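You operate a simulated robot arm through the tools that you are given. There is no shell and no other tool.

The job below is to be done with a simulated robot arm. You get a single attempt, and the scene is never put back.

TASK
Put things in order on the top of the yellow table. At the end: the white dust brush is on the red parts tray; the cream box of glue targets stands where the orange gap tag (marked "gap check") stood; the orange gap tag stands on top of the square post (marked "END TRIAL"); the roll of blue tape stands where the cream box of glue targets stood; whatever was shut is shut again. Leave all else as you found it, and nothing knocked over.

Only the result counts: the job must be done as asked and must still hold three seconds after the hand-in. Knocking over, shifting, dropping, spilling or breaking anything else fails it.

THE ROBOT
A 5-joint arm with a two-finger parallel gripper, fixed in place. Base frame: the origin is at the foot of the arm, x ahead of it, y to its left, z up. Lengths are in cm, angles in degrees, forces in N, time in s.
With the tool pointing down near the work surface it reaches from about 26 to 60 cm from the base axis. Its first joint turns from -66.0 to 66.0 degrees. The tool tilts only in the upright plane through the base axis and itself; it spins freely about its own axis. Payload 1.57 kg.
The TCP is the grasp point between the finger pads, 3 cm short of the fingertips. In the tool frame z runs along the fingers and y along their closing line. Largest opening 8 cm; finger width 1.7, thickness 1.2; the body of the gripper, 4 by 8.2 cm, starts 8 cm behind the TCP.
Orientation is told as [roll, pitch, yaw] about the base's x, y, z axes, in that order, counted from this pose: with the fingers straight down and closing along the base's y, the tool's x points along the base's -x, its y along +y and its z along -z.

THE INTERFACE
- The arm moves only by the tool arm_command. Its arguments are lists of equal length, an entry for each row: "delta_pos": the shift along the tool's x, y, z in cm, a list of three; "rot": the turn, a rotation vector about the tool's x, y, z in degrees, a list of three; "grip": the finger opening in cm, from 0 to 8. In form: {"delta_pos": [[dx, dy, dz], ...], "rot": [[wx, wy, wz], ...], "grip": [grip, ...]}. A call has 1 to 20 rows; each row shifts and turns the commanded pose from where the row before left it, along the tool's axes as they then stand. Rows are played at 5 a second. More than 5 cm and 8.6 degrees between two rows, or a gripper value outside its range, and nothing of the call is played. A pose out of reach is approached as far as the arm can. The call stops where the force on the tool passes 40 N (or 10 N more than at its start, if that is more) or the arm is blocked; 0.2 s more then pass. The fingers move at their own pace (about 15.3 cm/s each) and stop on an object; they squeeze with about 27 N. The grip force told is the motor's: it shows also when the fingers shut on nothing. Time passes only in rows, and 0.2 s behind the last, so rows that do not move let the fingers close. It gives the time, the measured TCP pose, the force on the tool (base axes), the opening and the grip force at its end, in the units of the frame above (readings bear some noise), with the torque about the TCP (base axes, N m) and any sound that the robot's microphone picked up.
- Cameras (640 x 400 px; columns grow to the right, rows downward): "scene" is fixed at [4.87, 39.74, 50.77]; the picture's right is [-0.76, -0.65, 0.00], its down [-0.46, 0.54, -0.70] and it looks along [0.46, -0.53, -0.71] (base axes); focal length 258 px, centre (320, 200). "wrist" rides on the gripper at [7.2, -0.7, -12.2] in the tool frame; the picture's right is [0.09, 1.00, 0.00], its down [-0.84, 0.08, -0.54] and it looks along [-0.54, 0.05, 0.84] (tool axes); focal length 238 px, centre (320, 200). There is no depth. A picture from a camera that has moved, and an enlarged one, comes with that camera's place and axes in the base frame and with its lens. The place of the scene camera against the robot may be out by one fixed shift of up to 1.8 cm in any direction.
- capture(camera): a new picture of that camera. No time passes.
- inspect(camera, box): a new picture of the part [left, top, right, bottom] of that camera's present view, enlarged. No time passes.
- job_done(): hands the job in; it is judged then, once.

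Places have to be worked out from the pictures, the camera data and where the tool is seen. Open the gripper and draw the arm clear of the work before you hand the job in, unless the task says otherwise.

The tools are called after "Emit:" by a JSON object that holds its "name" and its "arguments". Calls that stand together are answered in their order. arm_command: Moves the arm, as the interface text tells. Its arguments: {"type":"object","properties":{"delta_pos":{"type":"array","items":{"type":"array","items":{"type":"number"}}},"rot":{"type":"array","items":{"type":"array","items":{"type":"number"}}},"grip":{"type":"array","items":{"type":"number"}}},"required":["delta_pos","rot","grip"]} The other tools are called the same way: capture (camera) takes a picture; inspect (camera, box) takes an enlarged picture of a part of a camera's view; job_done () hands the job in.

At the start:

```text
clock: 0.0
eef_pos: [38.39, 18.25, 25.06]
ee_rot: [-0.1, 0.0, 0.0]
force: [0.0, 0.8, -0.4]
moment: [-0.04, 0.0, 0.0]
opening: 8.02
finger_force: 0.1
```

scene: 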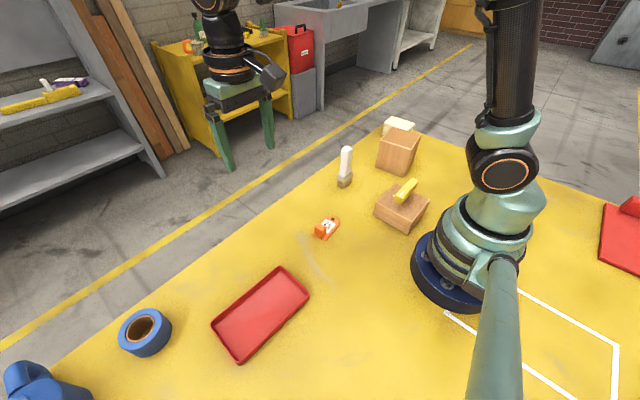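
wrist: 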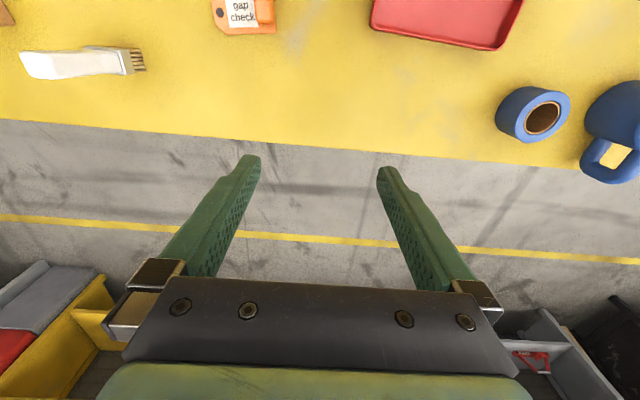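

The first pictures show the yellow table with brush, tag, tray, tape, and some wooden blocks. I look closer at the parts before moving.

Emit:
{"name": "inspect", "arguments": {"camera": "scene", "box": [300, 100, 460, 250]}}

Emit:
{"name": "inspect", "arguments": {"camera": "scene", "box": [100, 200, 340, 380]}}

Emit:
{"name": "inspect", "arguments": {"camera": "wrist", "box": [0, 0, 320, 200]}}

Emit:
{"name": "inspect", "arguments": {"camera": "wrist", "box": [320, 0, 640, 200]}}

```text
2.67 times, centred on (380, 175) of scene
camera zoom: at [4.87, 39.74, 50.77], right [-0.76, -0.65, 0.0], down [-0.46, 0.54, -0.7], along [0.46, -0.53, -0.71], focal length 689 px, centre (160, 267)
```

zoom: 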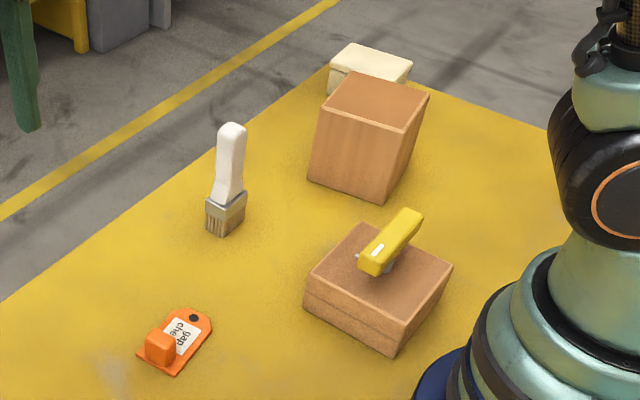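

```text
2.22 times, centred on (220, 290) of scene
camera zoom: at [4.87, 39.74, 50.77], right [-0.76, -0.65, 0.0], down [-0.46, 0.54, -0.7], along [0.46, -0.53, -0.71], focal length 574 px, centre (542, 0)
```

zoom: 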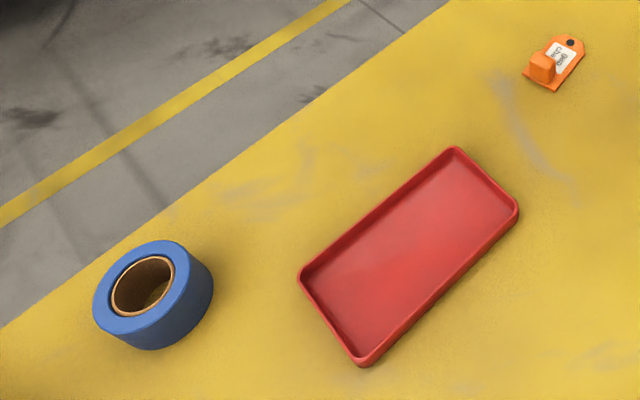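

```text
2.00 times, centred on (160, 100) of wrist
camera zoom: at [31.02, 17.56, 37.34], right [-0.09, 1.0, 0.0], down [0.84, 0.08, 0.54], along [0.54, 0.05, -0.84], focal length 477 px, centre (640, 400)
```

zoom: 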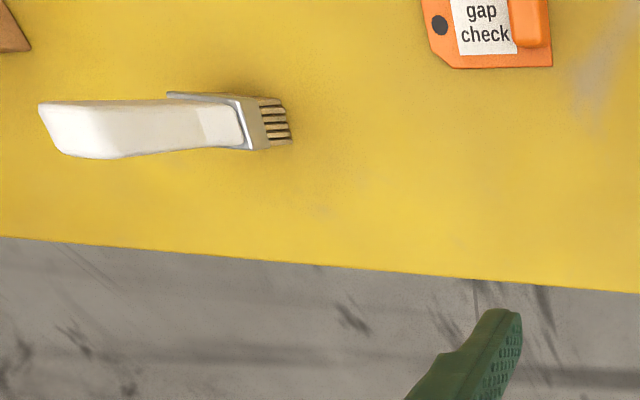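

```text
2.00 times, centred on (480, 100) of wrist
camera zoom: at [31.02, 17.56, 37.34], right [-0.09, 1.0, 0.0], down [0.84, 0.08, 0.54], along [0.54, 0.05, -0.84], focal length 477 px, centre (0, 400)
```

zoom: 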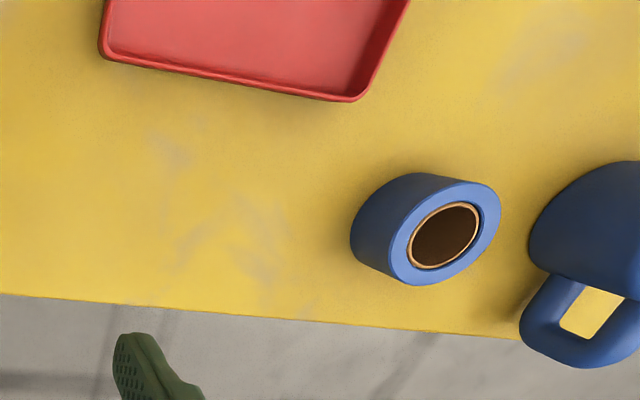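

The brush seems to stand upright near (34.5, -6), about 15 cm tall; a brown block stands near (30, -22) with something cream behind it. I swing the arm over at height to look at that side.

Emit:
{"name": "arm_command", "arguments": {"delta_pos": [[0, -4.5, -0.6], [0, -4.5, -0.6], [0, -4.5, -0.6], [0, -4.5, -0.6], [0, -4.5, -0.6], [0, -4.5, 0], [0, 0, 0]], "rot": [[0, 0, 0], [0, 0, 0], [0, 0, 0], [0, 0, 0], [0, 0, 0], [0, 0, 0], [0, 0, 0]], "grip": [8, 8, 8, 8, 8, 8, 8]}}

Emit:
{"name": "capture", "arguments": {"camera": "wrist"}}

Emit:
{"name": "capture", "arguments": {"camera": "scene"}}

```text
clock: 1.6
eef_pos: [38.34, -8.78, 28.28]
ee_rot: [0.0, 0.0, 0.0]
force: [0.6, -0.5, -0.9]
moment: [-0.04, 0.01, 0.0]
opening: 8.0
finger_force: 0.0
```

```text
taken
camera wrist: at [31.06, -9.56, 40.54], right [-0.09, 1.0, 0.0], down [0.84, 0.08, 0.54], along [0.54, 0.05, -0.84], focal length 238 px, centre (320, 200)
```

wrist: 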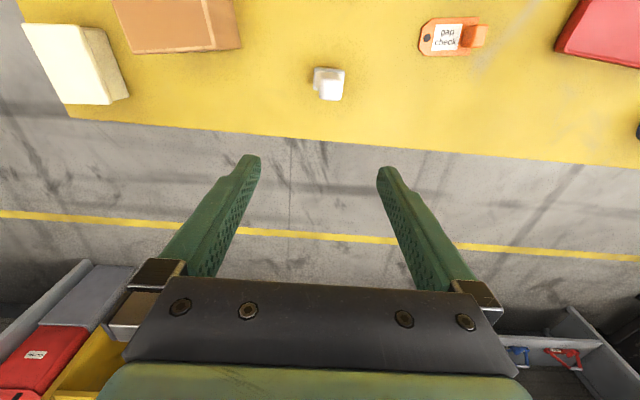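

```text
taken
```

scene: 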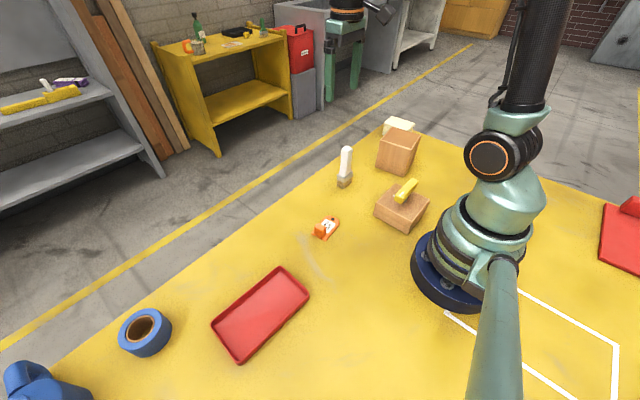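

The brush is standing upright, and the cream box is beyond the brown block. I spin the tool round so the wrist camera looks back towards the base, to see the post, its marks and the lidded box.

Emit:
{"name": "arm_command", "arguments": {"delta_pos": [[0, -3, 0], [0, -3, 0], [0, 0, 0], [0, 0, 0], [0, 0, 0], [0, 0, 0], [0, 0, 0], [0, 0, 0], [0, 0, 0], [0, 0, 0], [0, 0, 0], [0, 0, 0], [0, 0, 0], [0, 0, 0], [0, 0, 0], [0, 0, 0], [0, 0, 0], [0, 0, 0], [0, 0, 0], [0, 0, 0]], "rot": [[0, 0, 8.5], [0, 0, 8.5], [0, 0, 8.5], [0, 0, 8.5], [0, 0, 8.5], [0, 0, 8.5], [0, 0, 8.5], [0, 0, 8.5], [0, 0, 8.5], [0, 0, 8.5], [0, 0, 8.5], [0, 0, 8.5], [0, 0, 8.5], [0, 0, 8.5], [0, 0, 8.5], [0, 0, 8.5], [0, 0, 8.5], [0, 0, 8.5], [0, 0, 8.5], [0, 0, 8.5]], "grip": [8, 8, 8, 8, 8, 8, 8, 8, 8, 8, 8, 8, 8, 8, 8, 8, 8, 8, 8, 8]}}

Emit:
{"name": "capture", "arguments": {"camera": "wrist"}}

```text
clock: 5.8
eef_pos: [37.83, -14.83, 28.17]
ee_rot: [0.1, 0.0, -170.0]
force: [-0.1, -0.5, 0.0]
moment: [0.01, 0.0, 0.0]
opening: 7.98
finger_force: 0.0
```

```text
taken
camera wrist: at [44.76, -12.93, 40.39], right [0.26, -0.97, 0.0], down [-0.81, -0.22, 0.54], along [-0.52, -0.14, -0.84], focal length 238 px, centre (320, 200)
```

wrist: 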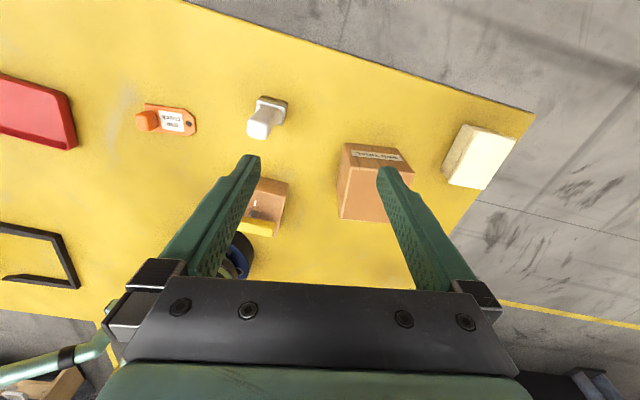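

I enlarge the post, cream box and lidded box in this view.

Emit:
{"name": "inspect", "arguments": {"camera": "wrist", "box": [320, 110, 540, 240]}}

Emit:
{"name": "inspect", "arguments": {"camera": "wrist", "box": [120, 80, 320, 280]}}

Emit:
{"name": "inspect", "arguments": {"camera": "wrist", "box": [0, 200, 200, 400]}}

```text
2.91 times, centred on (430, 175) of wrist
camera zoom: at [44.76, -12.93, 40.39], right [0.26, -0.97, 0.0], down [-0.81, -0.22, 0.54], along [-0.52, -0.14, -0.84], focal length 693 px, centre (0, 273)
```

zoom: 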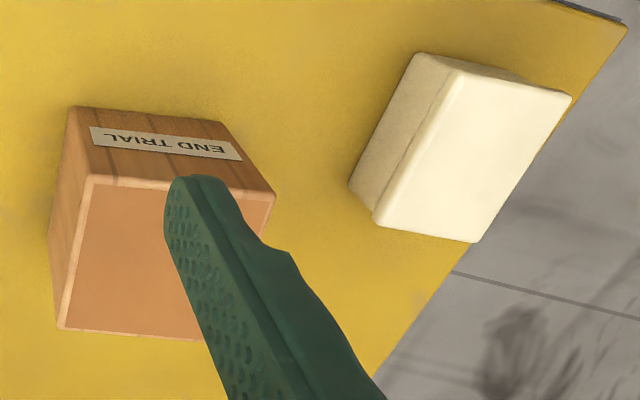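

```text
2.00 times, centred on (220, 180) of wrist
camera zoom: at [44.76, -12.93, 40.39], right [0.26, -0.97, 0.0], down [-0.81, -0.22, 0.54], along [-0.52, -0.14, -0.84], focal length 477 px, centre (520, 240)
```

zoom: 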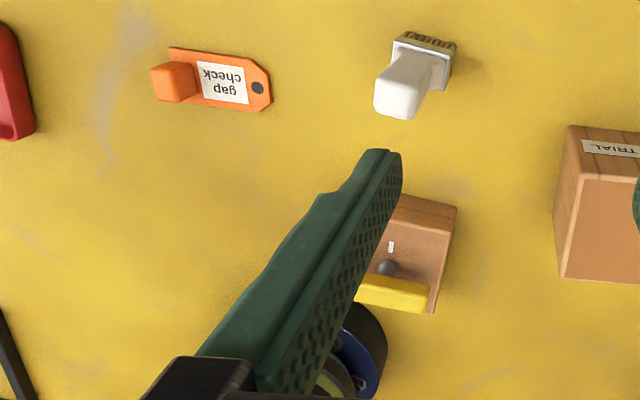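

```text
2.00 times, centred on (100, 300) of wrist
camera zoom: at [44.76, -12.93, 40.39], right [0.26, -0.97, 0.0], down [-0.81, -0.22, 0.54], along [-0.52, -0.14, -0.84], focal length 477 px, centre (760, 0)
```

zoom: 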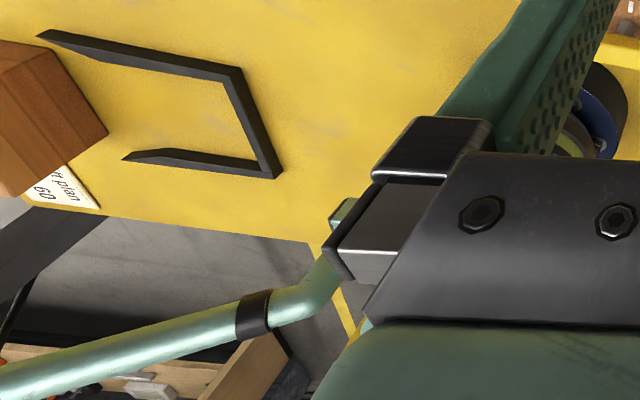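

The post carries "END TRIAL" on its +x face, the cream box (with an overhanging lid) is centred near (36.5, -42), and the tag lies near (28, 8.5). I zoom on the brush and the tag for orientation.

Emit:
{"name": "inspect", "arguments": {"camera": "wrist", "box": [230, 80, 310, 150]}}

Emit:
{"name": "inspect", "arguments": {"camera": "wrist", "box": [120, 80, 210, 150]}}

Emit:
{"name": "inspect", "arguments": {"camera": "scene", "box": [320, 130, 370, 200]}}

Emit:
{"name": "inspect", "arguments": {"camera": "scene", "box": [300, 200, 360, 250]}}

Emit:
{"name": "inspect", "arguments": {"camera": "scene", "box": [360, 170, 440, 240]}}

```text
5.71 times, centred on (270, 115) of wrist
camera zoom: at [44.76, -12.93, 40.39], right [0.26, -0.97, 0.0], down [-0.81, -0.22, 0.54], along [-0.52, -0.14, -0.84], focal length 1362 px, centre (606, 686)
```

zoom: 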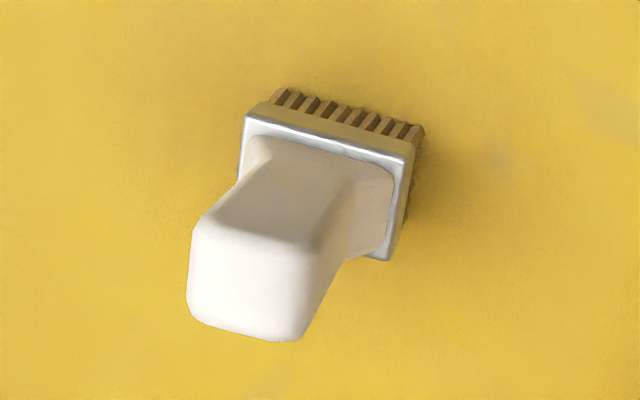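

```text
5.71 times, centred on (165, 115) of wrist
camera zoom: at [44.76, -12.93, 40.39], right [0.26, -0.97, 0.0], down [-0.81, -0.22, 0.54], along [-0.52, -0.14, -0.84], focal length 1362 px, centre (1206, 686)
```

zoom: 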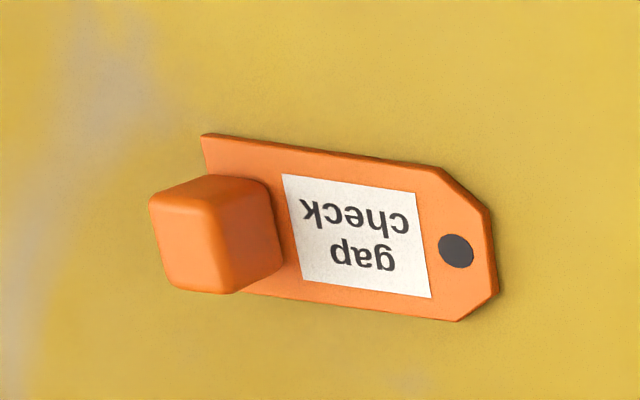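

```text
5.71 times, centred on (345, 165) of scene
camera zoom: at [4.87, 39.74, 50.77], right [-0.76, -0.65, 0.0], down [-0.46, 0.54, -0.7], along [0.46, -0.53, -0.71], focal length 1477 px, centre (177, 400)
```

zoom: 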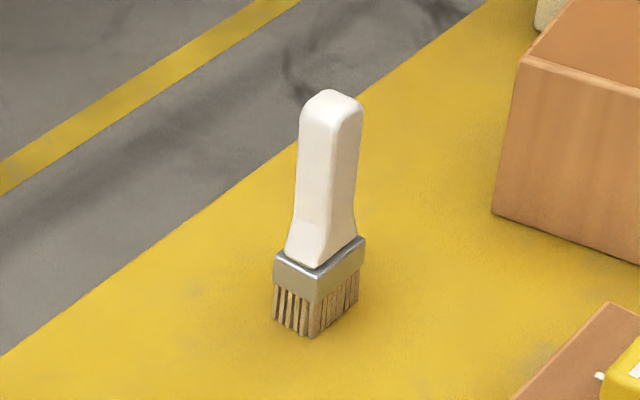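

```text
8.00 times, centred on (330, 225) of scene
camera zoom: at [4.87, 39.74, 50.77], right [-0.76, -0.65, 0.0], down [-0.46, 0.54, -0.7], along [0.46, -0.53, -0.71], focal length 2068 px, centre (240, 0)
```

zoom: 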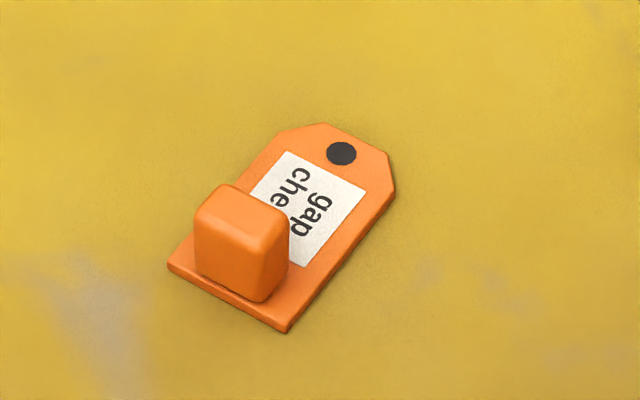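

```text
5.71 times, centred on (400, 205) of scene
camera zoom: at [4.87, 39.74, 50.77], right [-0.76, -0.65, 0.0], down [-0.46, 0.54, -0.7], along [0.46, -0.53, -0.71], focal length 1477 px, centre (-137, 171)
```

zoom: 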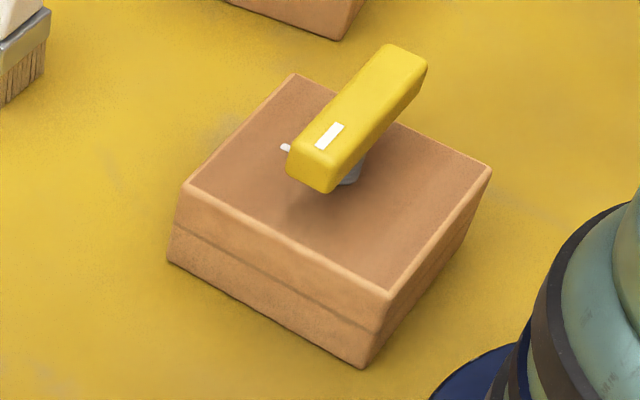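

Estimates: brush centre (34.9, -8.0), about 11–12 cm tall, handle about 2.7 by 2 cm, roughly square to the axes. I square the tool and move above the brush, staying high, to check the alignment.

Emit:
{"name": "arm_command", "arguments": {"delta_pos": [[0, 0, 0], [0, 0, 0], [-1.5, -3.4, 1], [-1.43, -3.43, 1], [0, 0, 2], [0, 0, 0]], "rot": [[0, 0, 5], [0, 0, 5], [0, 0, 0], [0, 0, 0], [0, 0, 0], [0, 0, 0]], "grip": [8, 8, 8, 8, 8, 8]}}

Emit:
{"name": "capture", "arguments": {"camera": "wrist"}}

Emit:
{"name": "capture", "arguments": {"camera": "scene"}}

```text
clock: 7.2
eef_pos: [35.03, -7.88, 24.18]
ee_rot: [0.0, 0.1, -179.9]
force: [-0.2, 0.4, 0.4]
moment: [-0.01, -0.01, 0.01]
opening: 7.98
finger_force: 0.1
```

```text
taken
camera wrist: at [42.15, -7.21, 36.38], right [0.09, -1.0, 0.0], down [-0.84, -0.08, 0.54], along [-0.54, -0.05, -0.84], focal length 238 px, centre (320, 200)
```

wrist: 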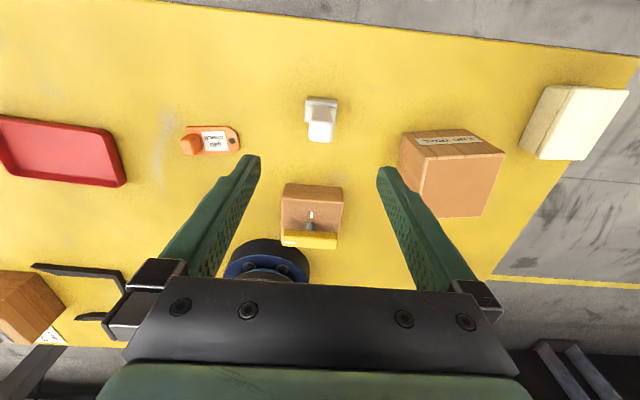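

```text
taken
```

scene: 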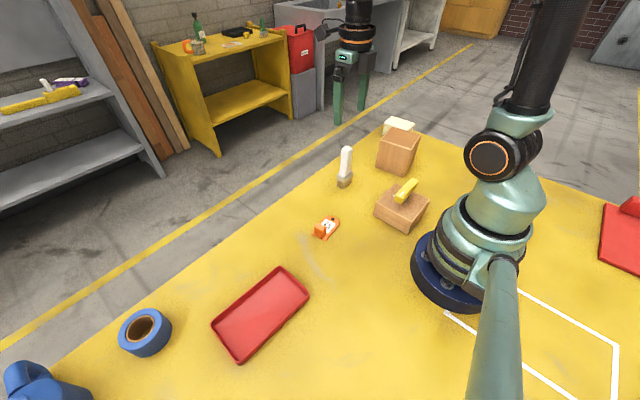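

I zoom on the brush from here for a better fix, and the tag, post and cream box too.

Emit:
{"name": "inspect", "arguments": {"camera": "wrist", "box": [280, 80, 360, 150]}}

Emit:
{"name": "inspect", "arguments": {"camera": "wrist", "box": [160, 110, 260, 170]}}

Emit:
{"name": "inspect", "arguments": {"camera": "wrist", "box": [380, 70, 640, 230]}}

```text
5.71 times, centred on (320, 115) of wrist
camera zoom: at [42.15, -7.21, 36.38], right [0.09, -1.0, 0.0], down [-0.84, -0.08, 0.54], along [-0.54, -0.05, -0.84], focal length 1362 px, centre (320, 686)
```

zoom: 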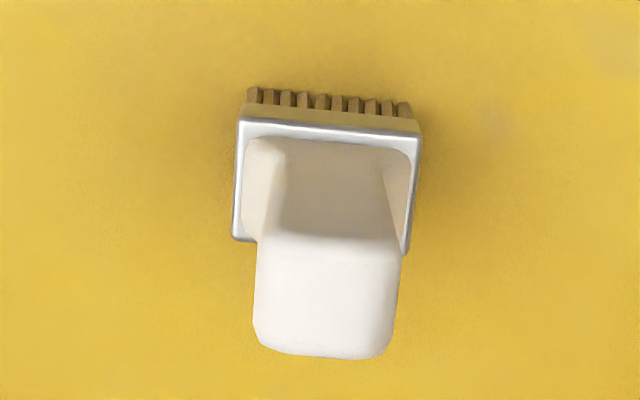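

```text
6.40 times, centred on (210, 140) of wrist
camera zoom: at [42.15, -7.21, 36.38], right [0.09, -1.0, 0.0], down [-0.84, -0.08, 0.54], along [-0.54, -0.05, -0.84], focal length 1525 px, centre (1024, 584)
```

zoom: 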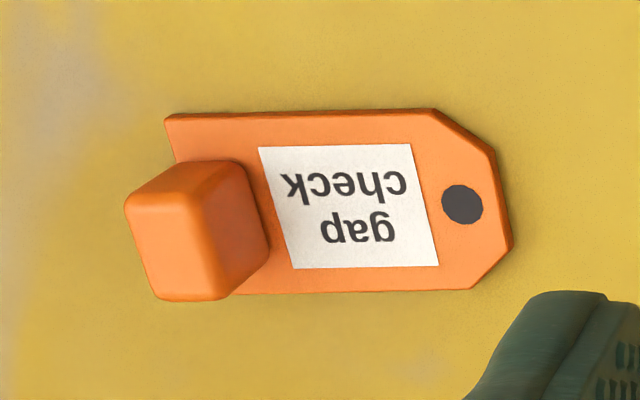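

```text
2.46 times, centred on (510, 150) of wrist
camera zoom: at [42.15, -7.21, 36.38], right [0.09, -1.0, 0.0], down [-0.84, -0.08, 0.54], along [-0.54, -0.05, -0.84], focal length 587 px, centre (-148, 323)
```

zoom: 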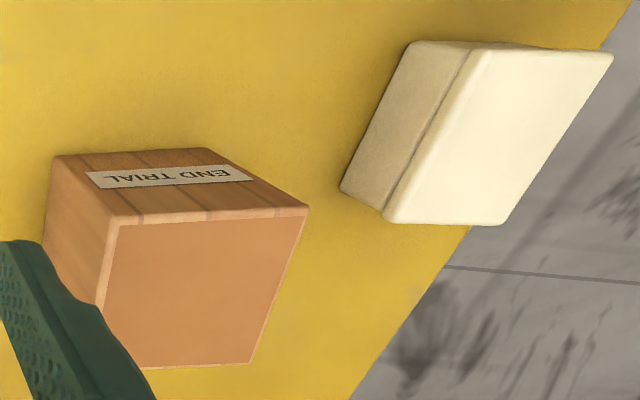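

The brush centre comes to (34.85, -8.0), height about 12 cm. I descend to TCP z = 10 and close on the handle.

Emit:
{"name": "arm_command", "arguments": {"delta_pos": [[-0.18, 0.12, 3.5], [0, 0, 3.5], [0, 0, 3.5], [0, 0, 2.5], [0, 0, 1.18], [0, 0, 0], [0, 0, 0], [0, 0, 0], [0, 0, 0]], "rot": [[0, 0, 0], [0, 0, 0], [0, 0, 0], [0, 0, 0], [0, 0, 0], [0, 0, 0], [0, 0, 0], [0, 0, 0], [0, 0, 0]], "grip": [8, 8, 8, 8, 8, 8, 4, 2, 2]}}

Emit:
{"name": "capture", "arguments": {"camera": "wrist"}}

Emit:
{"name": "inspect", "arguments": {"camera": "scene", "box": [300, 80, 420, 220]}}

```text
clock: 9.2
eef_pos: [34.8, -8.03, 9.97]
ee_rot: [-0.1, 0.0, -180.1]
force: [-0.1, -0.2, -0.3]
moment: [0.0, 0.05, 0.0]
opening: 2.57
finger_force: 27.2
```

```text
taken
camera wrist: at [41.88, -7.35, 22.33], right [0.09, -1.0, 0.0], down [-0.84, -0.08, 0.54], along [-0.54, -0.05, -0.84], focal length 238 px, centre (320, 200)
```

wrist: 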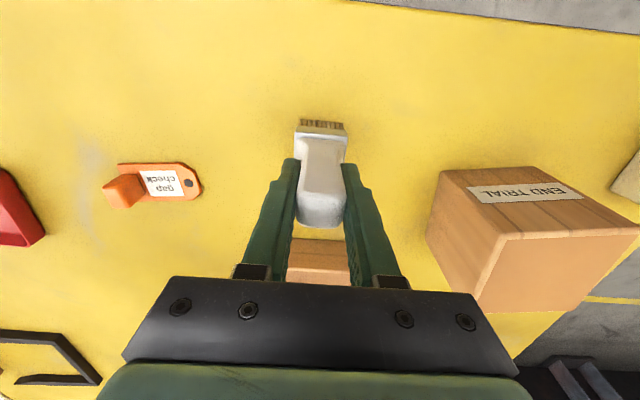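

```text
2.86 times, centred on (360, 150) of scene
camera zoom: at [4.87, 39.74, 50.77], right [-0.76, -0.65, 0.0], down [-0.46, 0.54, -0.7], along [0.46, -0.53, -0.71], focal length 739 px, centre (206, 343)
```

zoom: 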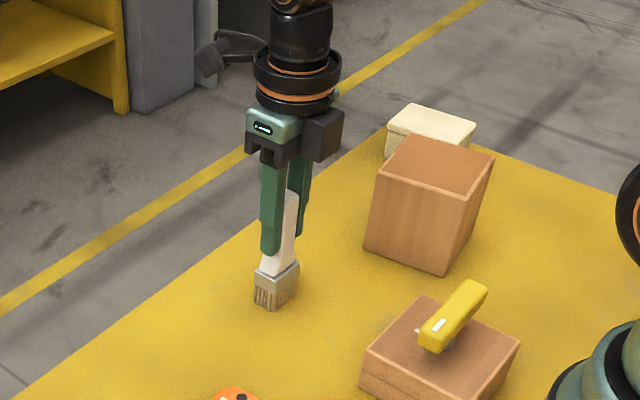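

The brush is held firmly (2.57 cm opening, 27 N). I lift it about 9 cm and carry it towards the tray, which I judge to be centred near (25, 32).

Emit:
{"name": "arm_command", "arguments": {"delta_pos": [[0, 0, -1], [0, 0, -4], [0, 0, -4], [-0.8, -3, 0], [-0.8, -4, 0], [-0.8, -4, 0], [-0.8, -4, 0], [-0.8, -4, 0], [-0.8, -4, 0], [-0.8, -4, 0], [-0.8, -4, 0], [-0.8, -3, 0], [0, -2, 0], [0, 0, 0], [0, 0, 0]], "rot": [[0, 0, 0], [0, 0, 0], [0, 0, 0], [0, 0, 0], [0, 0, 0], [0, 0, 0], [0, 0, 0], [0, 0, 0], [0, 0, 0], [0, 0, 0], [0, 0, 0], [0, 0, 0], [0, 0, 0], [0, 0, 0], [0, 0, 0]], "grip": [2, 2, 2, 2, 2, 2, 2, 2, 2, 2, 2, 2, 2, 2, 2]}}

Emit:
{"name": "capture", "arguments": {"camera": "wrist"}}

Emit:
{"name": "capture", "arguments": {"camera": "scene"}}

```text
clock: 12.4
eef_pos: [27.19, -3.47, 19.02]
ee_rot: [0.0, 0.0, -179.8]
force: [0.2, 0.7, -1.2]
moment: [-0.02, -0.05, -0.04]
opening: 2.55
finger_force: 27.6
out of reach, approached as far as the arm can: row 5, 6, 7, 8, 9, 10, 11, 12, 13
```

```text
taken
camera wrist: at [34.21, -2.81, 31.23], right [0.1, -1.0, 0.0], down [-0.84, -0.08, 0.54], along [-0.54, -0.05, -0.84], focal length 238 px, centre (320, 200)
```

wrist: 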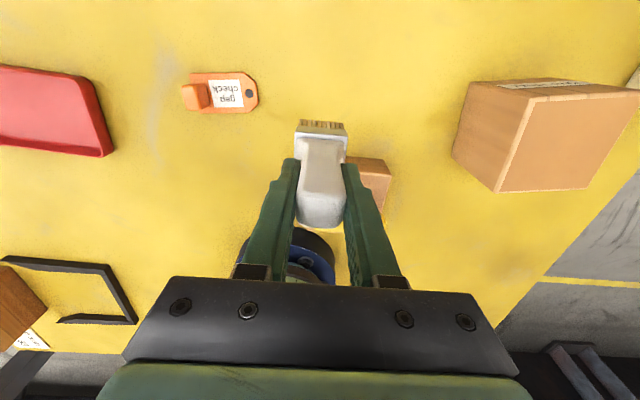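

```text
taken
```

scene: 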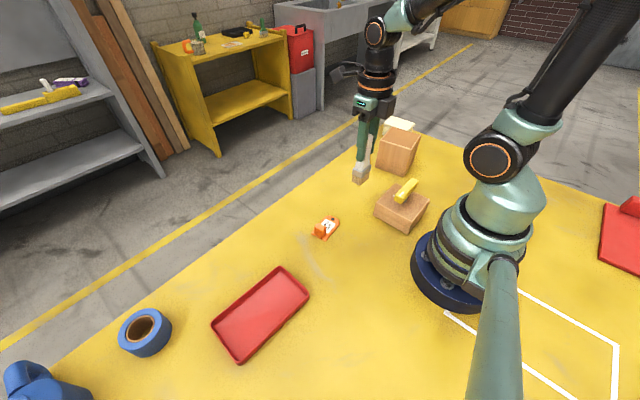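

The motion stalled near (27.2, -3.5) — the spin joint seems to be at its end with yaw near -180, so I spin back. First one small step to see where the command resumes from.

Emit:
{"name": "arm_command", "arguments": {"delta_pos": [[0, 0, 0]], "rot": [[0, 0, -2]], "grip": [2]}}

```text
clock: 12.8
eef_pos: [27.21, -3.45, 18.98]
ee_rot: [-0.1, 0.0, -178.0]
force: [-0.3, -0.2, -1.5]
moment: [-0.02, -0.03, 0.0]
opening: 2.56
finger_force: 26.8
```

The command resumes from the measured pose. I shift outward slightly and spin back to about yaw -93.

Emit:
{"name": "arm_command", "arguments": {"delta_pos": [[1.5, 0, 0], [1.5, 0, 0], [1.5, 0, 0], [0, 0, 0], [0, 0, 0], [0, 0, 0], [0, 0, 0], [0, 0, 0], [0, 0, 0], [0, 0, 0], [0, 0, 0]], "rot": [[0, 0, -8], [0, 0, -8], [0, 0, -8], [0, 0, -8], [0, 0, -8], [0, 0, -8], [0, 0, -8], [0, 0, -8], [0, 0, -8], [0, 0, -8], [0, 0, -8]], "grip": [2, 2, 2, 2, 2, 2, 2, 2, 2, 2, 2]}}

Emit:
{"name": "capture", "arguments": {"camera": "wrist"}}

```text
clock: 15.2
eef_pos: [31.69, -2.62, 18.93]
ee_rot: [0.0, 0.0, -89.7]
force: [-0.6, 0.2, -1.4]
moment: [0.0, 0.0, 0.0]
opening: 2.55
finger_force: 27.3
```

```text
taken
camera wrist: at [30.8, 4.61, 31.27], right [1.0, 0.1, 0.0], down [0.08, -0.84, 0.54], along [0.05, -0.54, -0.84], focal length 238 px, centre (320, 200)
```

wrist: 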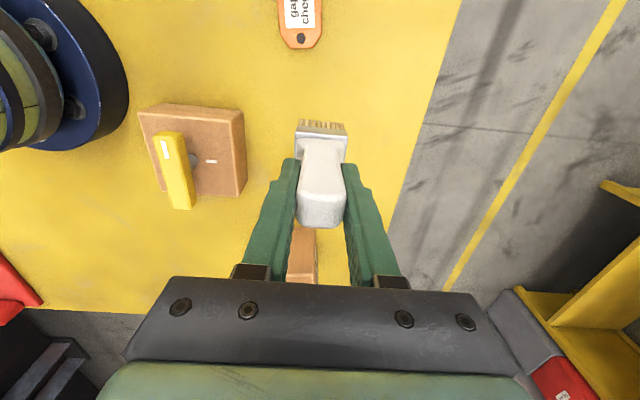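

Spin worked. Now I carry the brush over to about (28, 27) and look at the tray.

Emit:
{"name": "arm_command", "arguments": {"delta_pos": [[2, -0.2, 0], [3.5, -0.4, 0], [4, -0.5, 0], [4, -0.5, 0], [4, -0.5, 0], [4, -0.5, 0], [4, -0.5, 0], [3, -0.4, 0], [1.1, -0.2, 0], [0, 0, 0]], "rot": [[0, 0, 0], [0, 0, 0], [0, 0, 0], [0, 0, 0], [0, 0, 0], [0, 0, 0], [0, 0, 0], [0, 0, 0], [0, 0, 0], [0, 0, 0]], "grip": [2, 2, 2, 2, 2, 2, 2, 2, 2, 2]}}

Emit:
{"name": "capture", "arguments": {"camera": "wrist"}}

Emit:
{"name": "capture", "arguments": {"camera": "scene"}}

```text
clock: 17.4
eef_pos: [27.9, 26.93, 18.77]
ee_rot: [0.0, 0.0, -90.0]
force: [-0.2, -0.1, -1.1]
moment: [0.01, -0.01, 0.02]
opening: 2.58
finger_force: 26.7
```

```text
taken
camera wrist: at [27.01, 34.1, 31.03], right [1.0, 0.09, 0.0], down [0.08, -0.84, 0.54], along [0.05, -0.54, -0.84], focal length 238 px, centre (320, 200)
```

wrist: 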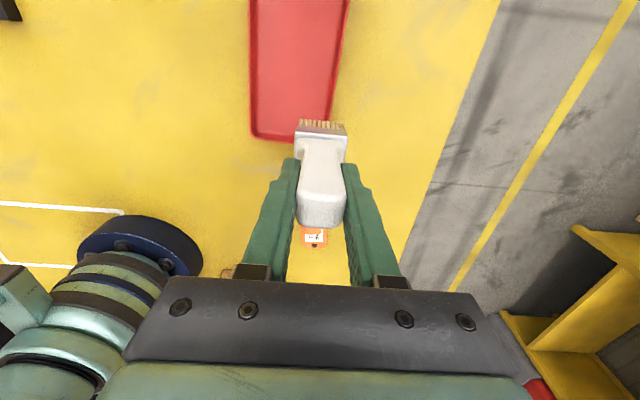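

```text
taken
```

scene: 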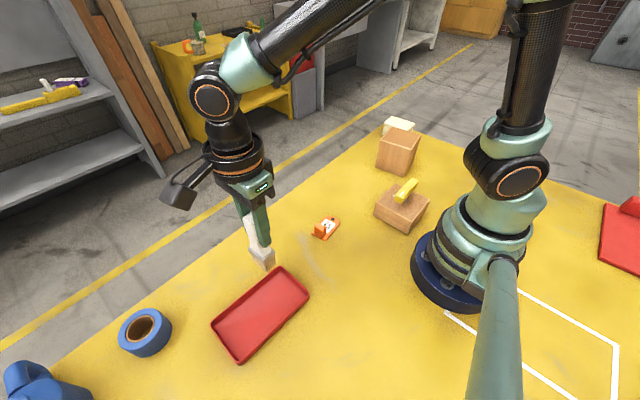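

The tray spans about x 19.5–29, y 24–40, centre near (24.6, 31.7). I move the brush over it and lower to just above the tray floor.

Emit:
{"name": "arm_command", "arguments": {"delta_pos": [[2.3, -1.6, 0], [2.3, -1.5, 0], [0, 0, 2.5], [0, 0, 2.5], [0, 0, 2], [0, 0, 0]], "rot": [[0, 0, 0], [0, 0, 0], [0, 0, 0], [0, 0, 0], [0, 0, 0], [0, 0, 0]], "grip": [2, 2, 2, 2, 2, 2]}}

Emit:
{"name": "capture", "arguments": {"camera": "wrist"}}

Emit:
{"name": "inspect", "arguments": {"camera": "scene", "box": [180, 180, 340, 380]}}

```text
clock: 18.8
eef_pos: [24.73, 31.58, 11.96]
ee_rot: [0.0, -0.1, -90.0]
force: [-0.7, 0.2, -0.8]
moment: [-0.03, -0.01, 0.0]
opening: 2.6
finger_force: 27.1
```

```text
taken
camera wrist: at [23.91, 38.78, 24.26], right [1.0, 0.09, 0.0], down [0.08, -0.84, 0.54], along [0.05, -0.54, -0.84], focal length 238 px, centre (320, 200)
```

wrist: 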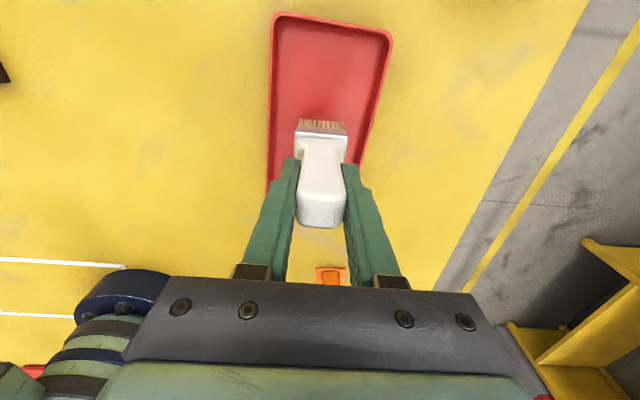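

```text
2.00 times, centred on (260, 280) of scene
camera zoom: at [4.87, 39.74, 50.77], right [-0.76, -0.65, 0.0], down [-0.46, 0.54, -0.7], along [0.46, -0.53, -0.71], focal length 517 px, centre (440, 40)
```

zoom: 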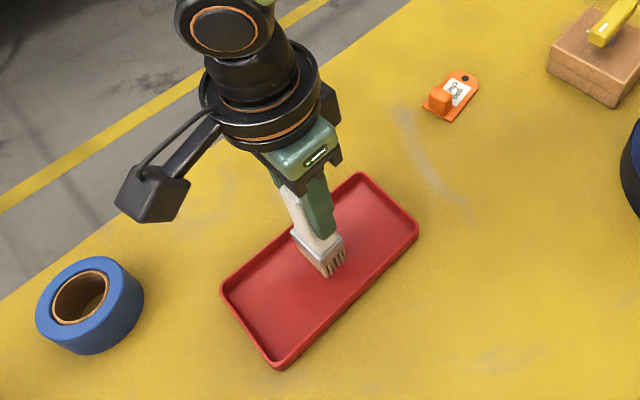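

The brush is over the middle of the tray. I lower it in small steps, watching the force for contact.

Emit:
{"name": "arm_command", "arguments": {"delta_pos": [[0, 0, 0.4], [0, 0, 0.3], [0, 0, 0.3], [0, 0, 0]], "rot": [[0, 0, 0], [0, 0, 0], [0, 0, 0], [0, 0, 0]], "grip": [2, 2, 2, 2]}}

```text
clock: 19.8
eef_pos: [24.73, 31.56, 10.95]
ee_rot: [0.1, 0.0, -90.0]
force: [0.5, -0.4, 0.6]
moment: [0.0, -0.02, 0.0]
opening: 2.55
finger_force: 27.1
```

Emit:
{"name": "arm_command", "arguments": {"delta_pos": [[0, 0, 0.2], [0, 0, 0.15], [0, 0, 0]], "rot": [[0, 0, 0], [0, 0, 0], [0, 0, 0]], "grip": [2, 2, 2]}}

```text
clock: 20.6
eef_pos: [24.6, 31.62, 10.52]
ee_rot: [0.0, 0.0, -90.0]
force: [-0.3, 0.1, -0.8]
moment: [0.0, 0.0, 0.0]
opening: 2.55
finger_force: 27.0
```

No contact yet at z = 10.5 (brush bottom about 0.5). I go on in small steps.

Emit:
{"name": "arm_command", "arguments": {"delta_pos": [[0, 0, 0.15], [0, 0, 0]], "rot": [[0, 0, 0], [0, 0, 0]], "grip": [2, 2]}}

```text
clock: 21.2
eef_pos: [24.72, 31.51, 10.57]
ee_rot: [-0.1, 0.0, -90.0]
force: [0.3, 0.4, -0.2]
moment: [-0.04, 0.02, -0.02]
opening: 2.56
finger_force: 27.2
```

Emit:
{"name": "arm_command", "arguments": {"delta_pos": [[0, 0, 0.2], [0, 0, 0]], "rot": [[0, 0, 0], [0, 0, 0]], "grip": [2, 2]}}

Emit:
{"name": "inspect", "arguments": {"camera": "scene", "box": [230, 260, 310, 330]}}

```text
clock: 21.8
eef_pos: [24.69, 31.64, 10.32]
ee_rot: [0.1, 0.0, -90.0]
force: [-6.4, -3.7, 21.0]
moment: [-0.14, 0.38, 0.0]
opening: 2.58
finger_force: 27.3
```

```text
5.71 times, centred on (270, 295) of scene
camera zoom: at [4.87, 39.73, 50.77], right [-0.76, -0.65, 0.0], down [-0.46, 0.54, -0.7], along [0.46, -0.53, -0.71], focal length 1477 px, centre (606, -343)
```

zoom: 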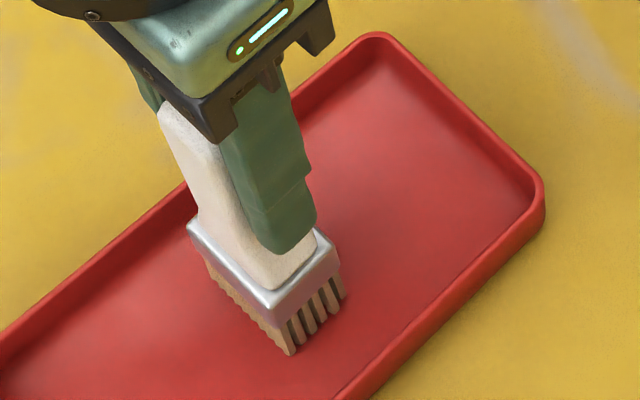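

The brush is down on the tray floor (21 N up). I ease off a hair, then open.

Emit:
{"name": "arm_command", "arguments": {"delta_pos": [[0, 0, -0.08], [0, 0, 0], [0, 0, 0], [0, 0, 0], [0, 0, 0]], "rot": [[0, 0, 0], [0, 0, 0], [0, 0, 0], [0, 0, 0], [0, 0, 0]], "grip": [2.4, 3, 5, 7, 7]}}

Emit:
{"name": "inspect", "arguments": {"camera": "scene", "box": [230, 260, 310, 330]}}

Emit:
{"name": "capture", "arguments": {"camera": "wrist"}}

```text
clock: 23.0
eef_pos: [24.7, 31.53, 10.45]
ee_rot: [-0.1, 0.1, -90.0]
force: [-0.4, -0.6, -1.3]
moment: [0.02, -0.01, -0.03]
opening: 7.01
finger_force: 0.0
```

```text
5.71 times, centred on (270, 295) of scene
camera zoom: at [4.87, 39.74, 50.77], right [-0.76, -0.65, 0.0], down [-0.46, 0.54, -0.7], along [0.46, -0.53, -0.71], focal length 1477 px, centre (606, -343)
```

zoom: 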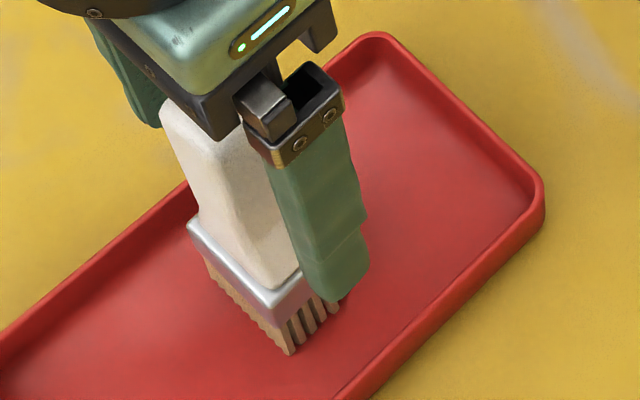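

```text
taken
camera wrist: at [23.94, 38.76, 22.62], right [1.0, 0.09, 0.0], down [0.08, -0.84, 0.54], along [0.05, -0.54, -0.84], focal length 238 px, centre (320, 200)
```

wrist: 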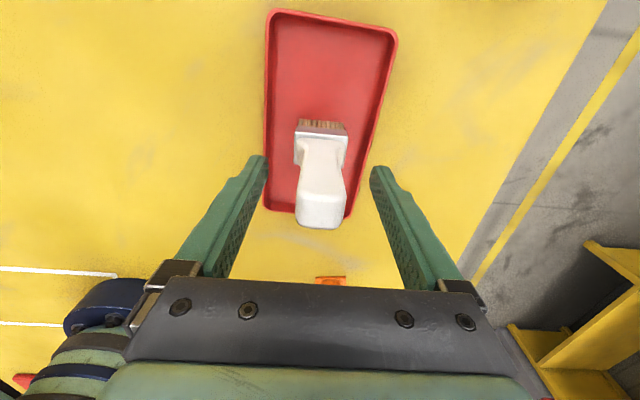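

The brush stands free on the tray. I rise straight up and move over the tag for a closer look.

Emit:
{"name": "arm_command", "arguments": {"delta_pos": [[0, 0, -2], [0, 0, -4], [0, 0, -4], [0, 0, -2], [-3.5, 0.5, 0], [-4, 0.5, 0], [-4, 0.5, 0], [-4, 0.5, 0], [-4, 0.5, 0], [-1.5, 0.5, 0], [0, 0, 2], [0, 0, 2], [0, 0, 0]], "rot": [[0, 0, 0], [0, 0, 0], [0, 0, 0], [0, 0, 0], [0, 0, 0], [0, 0, 0], [0, 0, 0], [0, 0, 0], [0, 0, 0], [0, 0, 0], [0, 0, 0], [0, 0, 0], [0, 0, 0]], "grip": [7, 7, 7, 7, 7, 7, 7, 7, 7, 7, 7, 7, 7]}}

Emit:
{"name": "capture", "arguments": {"camera": "wrist"}}

Emit:
{"name": "capture", "arguments": {"camera": "scene"}}

```text
clock: 25.8
eef_pos: [27.82, 10.57, 18.13]
ee_rot: [-0.1, 0.0, -90.0]
force: [0.2, 0.0, 0.7]
moment: [-0.01, 0.0, 0.02]
opening: 7.0
finger_force: 0.1
```

```text
taken
camera wrist: at [27.0, 17.78, 30.55], right [1.0, 0.09, 0.0], down [0.08, -0.84, 0.54], along [0.05, -0.54, -0.84], focal length 238 px, centre (320, 200)
```

wrist: 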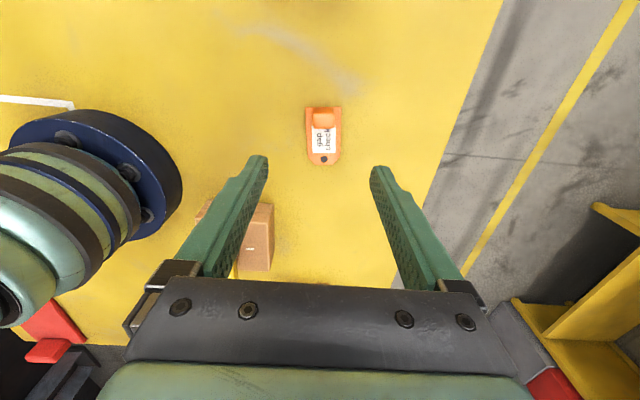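

```text
taken
```

scene: 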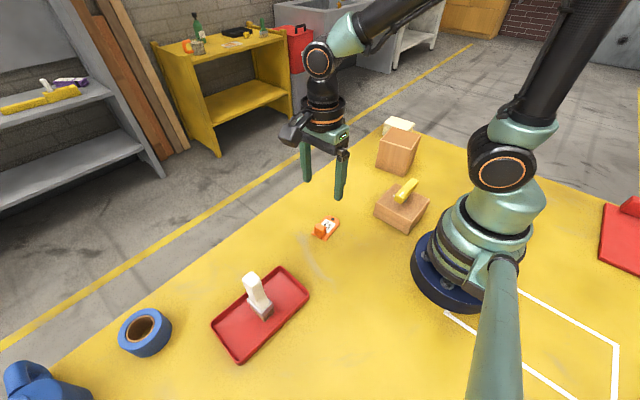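

Emit:
{"name": "inspect", "arguments": {"camera": "wrist", "box": [285, 95, 365, 175]}}

```text
5.00 times, centred on (325, 135) of wrist
camera zoom: at [27.0, 17.78, 30.55], right [1.0, 0.09, 0.0], down [0.08, -0.84, 0.54], along [0.05, -0.54, -0.84], focal length 1192 px, centre (295, 525)
```

zoom: 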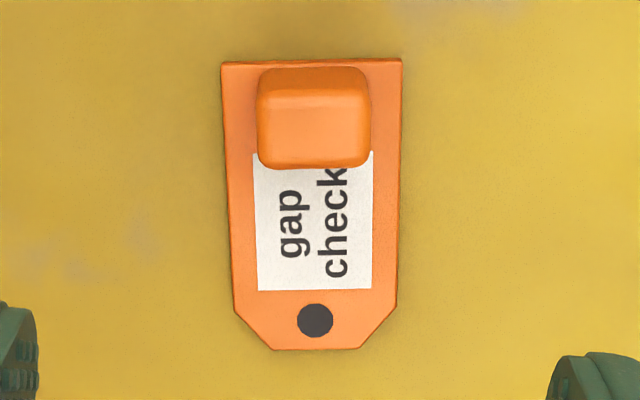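

The tag lies with its block centre near (28.1, 10.6), turned about 6.5°; block about 2.5 cm across. I line up the fingers across the block and descend so the tips stop just above the tag plate.

Emit:
{"name": "arm_command", "arguments": {"delta_pos": [[0.05, 0.28, 0], [0, 0, 4], [0, 0, 4], [0, 0, 3], [0, 0, 2], [0, 0, 0]], "rot": [[0, 0, -6.6], [0, 0, 0], [0, 0, 0], [0, 0, 0], [0, 0, 0], [0, 0, 0]], "grip": [6, 5, 5, 5, 5, 5]}}

Emit:
{"name": "capture", "arguments": {"camera": "wrist"}}

Emit:
{"name": "inspect", "arguments": {"camera": "scene", "box": [280, 180, 380, 250]}}

```text
clock: 27.2
eef_pos: [28.22, 10.61, 5.28]
ee_rot: [0.0, 0.1, -83.3]
force: [-0.3, 0.0, 0.4]
moment: [-0.02, -0.02, -0.04]
opening: 4.99
finger_force: 0.0
```

```text
taken
camera wrist: at [26.53, 17.69, 17.57], right [0.98, 0.21, 0.0], down [0.17, -0.82, 0.54], along [0.11, -0.53, -0.84], focal length 238 px, centre (320, 200)
```

wrist: 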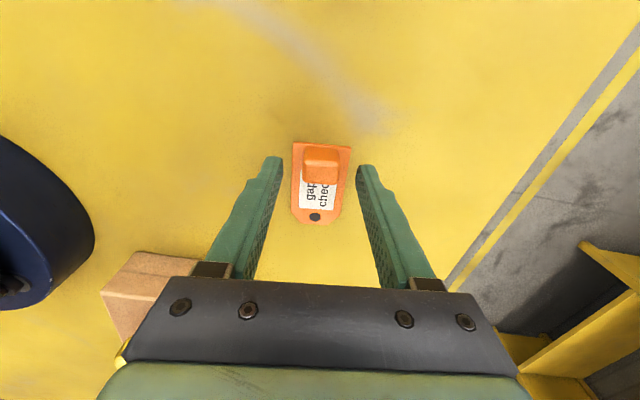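

```text
5.71 times, centred on (330, 215) of scene
camera zoom: at [4.87, 39.74, 50.77], right [-0.76, -0.65, 0.0], down [-0.46, 0.54, -0.7], along [0.46, -0.53, -0.71], focal length 1477 px, centre (263, 114)
```

zoom: 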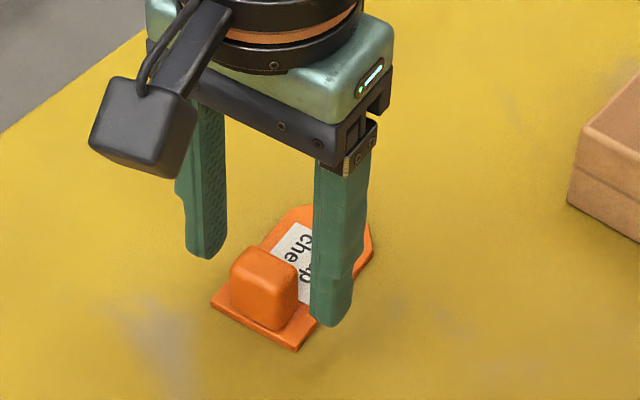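

Emit:
{"name": "inspect", "arguments": {"camera": "wrist", "box": [250, 125, 390, 235]}}

```text
3.64 times, centred on (320, 180) of wrist
camera zoom: at [26.53, 17.69, 17.57], right [0.98, 0.21, 0.0], down [0.17, -0.82, 0.54], along [0.11, -0.53, -0.84], focal length 867 px, centre (320, 273)
```

zoom: 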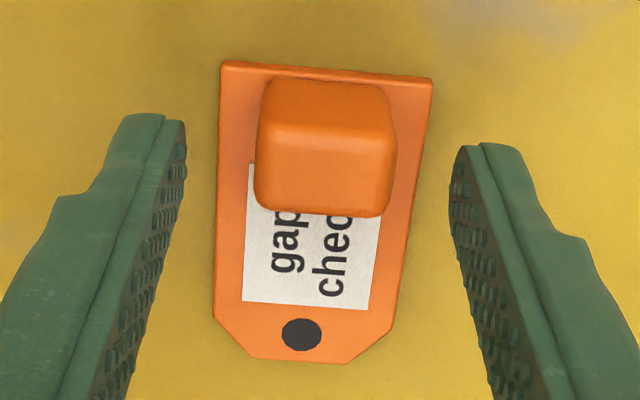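

Alignment looks good. I lower 1.15 cm so the tips are about 1.1 cm above the table and close on the block.

Emit:
{"name": "arm_command", "arguments": {"delta_pos": [[0.1, -0.05, 0.6], [0, 0, 0.55], [0, 0, 0], [0, 0, 0], [0, 0, 0], [0, 0, 0]], "rot": [[0, 0, 0], [0, 0, 0], [0, 0, 0], [0, 0, 0], [0, 0, 0], [0, 0, 0]], "grip": [5, 5, 5, 3, 2, 2]}}

Emit:
{"name": "inspect", "arguments": {"camera": "wrist", "box": [250, 125, 390, 235]}}

Emit:
{"name": "inspect", "arguments": {"camera": "scene", "box": [280, 180, 380, 250]}}

```text
clock: 28.6
eef_pos: [27.95, 10.69, 4.21]
ee_rot: [0.1, 0.0, -83.4]
force: [0.3, -0.4, -0.6]
moment: [-0.01, -0.03, 0.03]
opening: 2.48
finger_force: 27.2
```

```text
3.64 times, centred on (320, 180) of wrist
camera zoom: at [26.32, 17.71, 16.5], right [0.98, 0.21, 0.0], down [0.17, -0.82, 0.54], along [0.11, -0.53, -0.84], focal length 867 px, centre (320, 273)
```

zoom: 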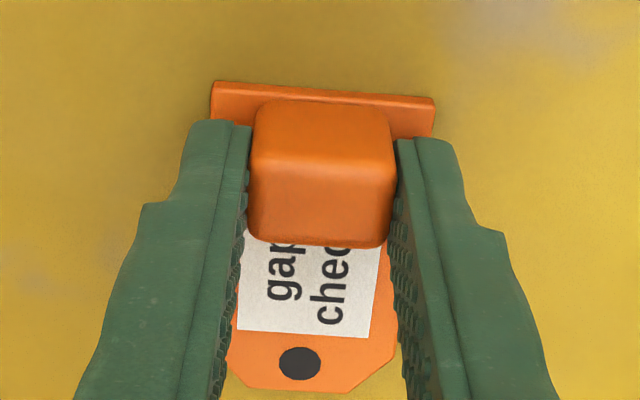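

```text
5.71 times, centred on (330, 215) of scene
camera zoom: at [4.87, 39.74, 50.77], right [-0.76, -0.65, 0.0], down [-0.46, 0.54, -0.7], along [0.46, -0.53, -0.71], focal length 1477 px, centre (263, 114)
```

zoom: 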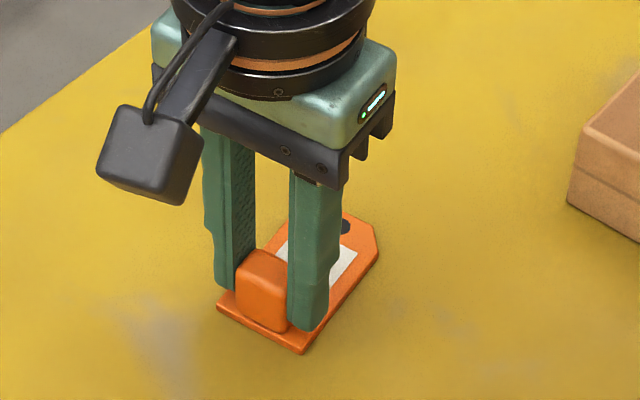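

The block is held (2.48 cm, 27 N). I lift the tag to z ≈ 18 and check that it hangs level.

Emit:
{"name": "arm_command", "arguments": {"delta_pos": [[0, 0, -0.5], [0, 0, -1], [0, 0, -3], [0, 0, -4], [0, 0, -4], [0, 0, -1.5], [0, 0, 0]], "rot": [[0, 0, 0], [0, 0, 0], [0, 0, 0], [0, 0, 0], [0, 0, 0], [0, 0, 0], [0, 0, 0]], "grip": [2, 2, 2, 2, 2, 2, 2]}}

Emit:
{"name": "inspect", "arguments": {"camera": "wrist", "box": [250, 125, 390, 235]}}

Emit:
{"name": "inspect", "arguments": {"camera": "scene", "box": [260, 80, 400, 200]}}

```text
clock: 30.2
eef_pos: [27.9, 10.55, 18.14]
ee_rot: [0.0, 0.0, -83.5]
force: [-0.2, -0.2, 0.2]
moment: [0.04, -0.01, -0.01]
opening: 2.0
finger_force: 0.1
```

```text
3.64 times, centred on (320, 180) of wrist
camera zoom: at [26.28, 17.67, 30.41], right [0.98, 0.21, 0.0], down [0.17, -0.82, 0.54], along [0.11, -0.53, -0.84], focal length 867 px, centre (320, 273)
```

zoom: 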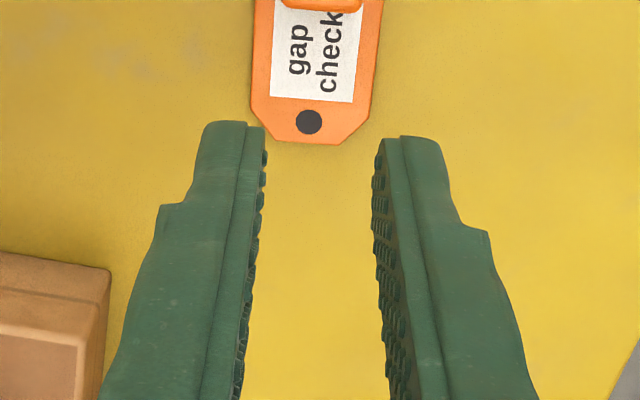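

```text
3.33 times, centred on (330, 140) of scene
camera zoom: at [4.87, 39.74, 50.77], right [-0.76, -0.65, 0.0], down [-0.46, 0.54, -0.7], along [0.46, -0.53, -0.71], focal length 862 px, centre (287, 400)
```

zoom: 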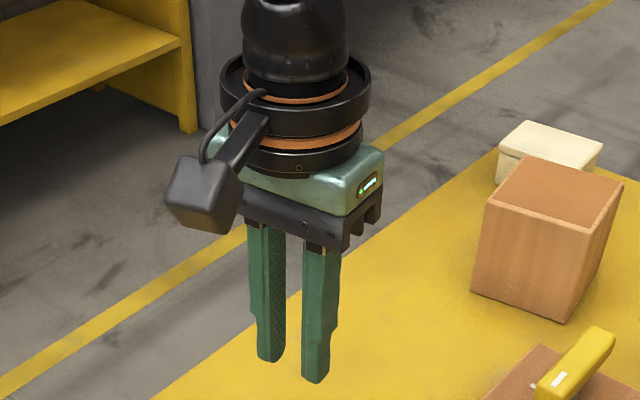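

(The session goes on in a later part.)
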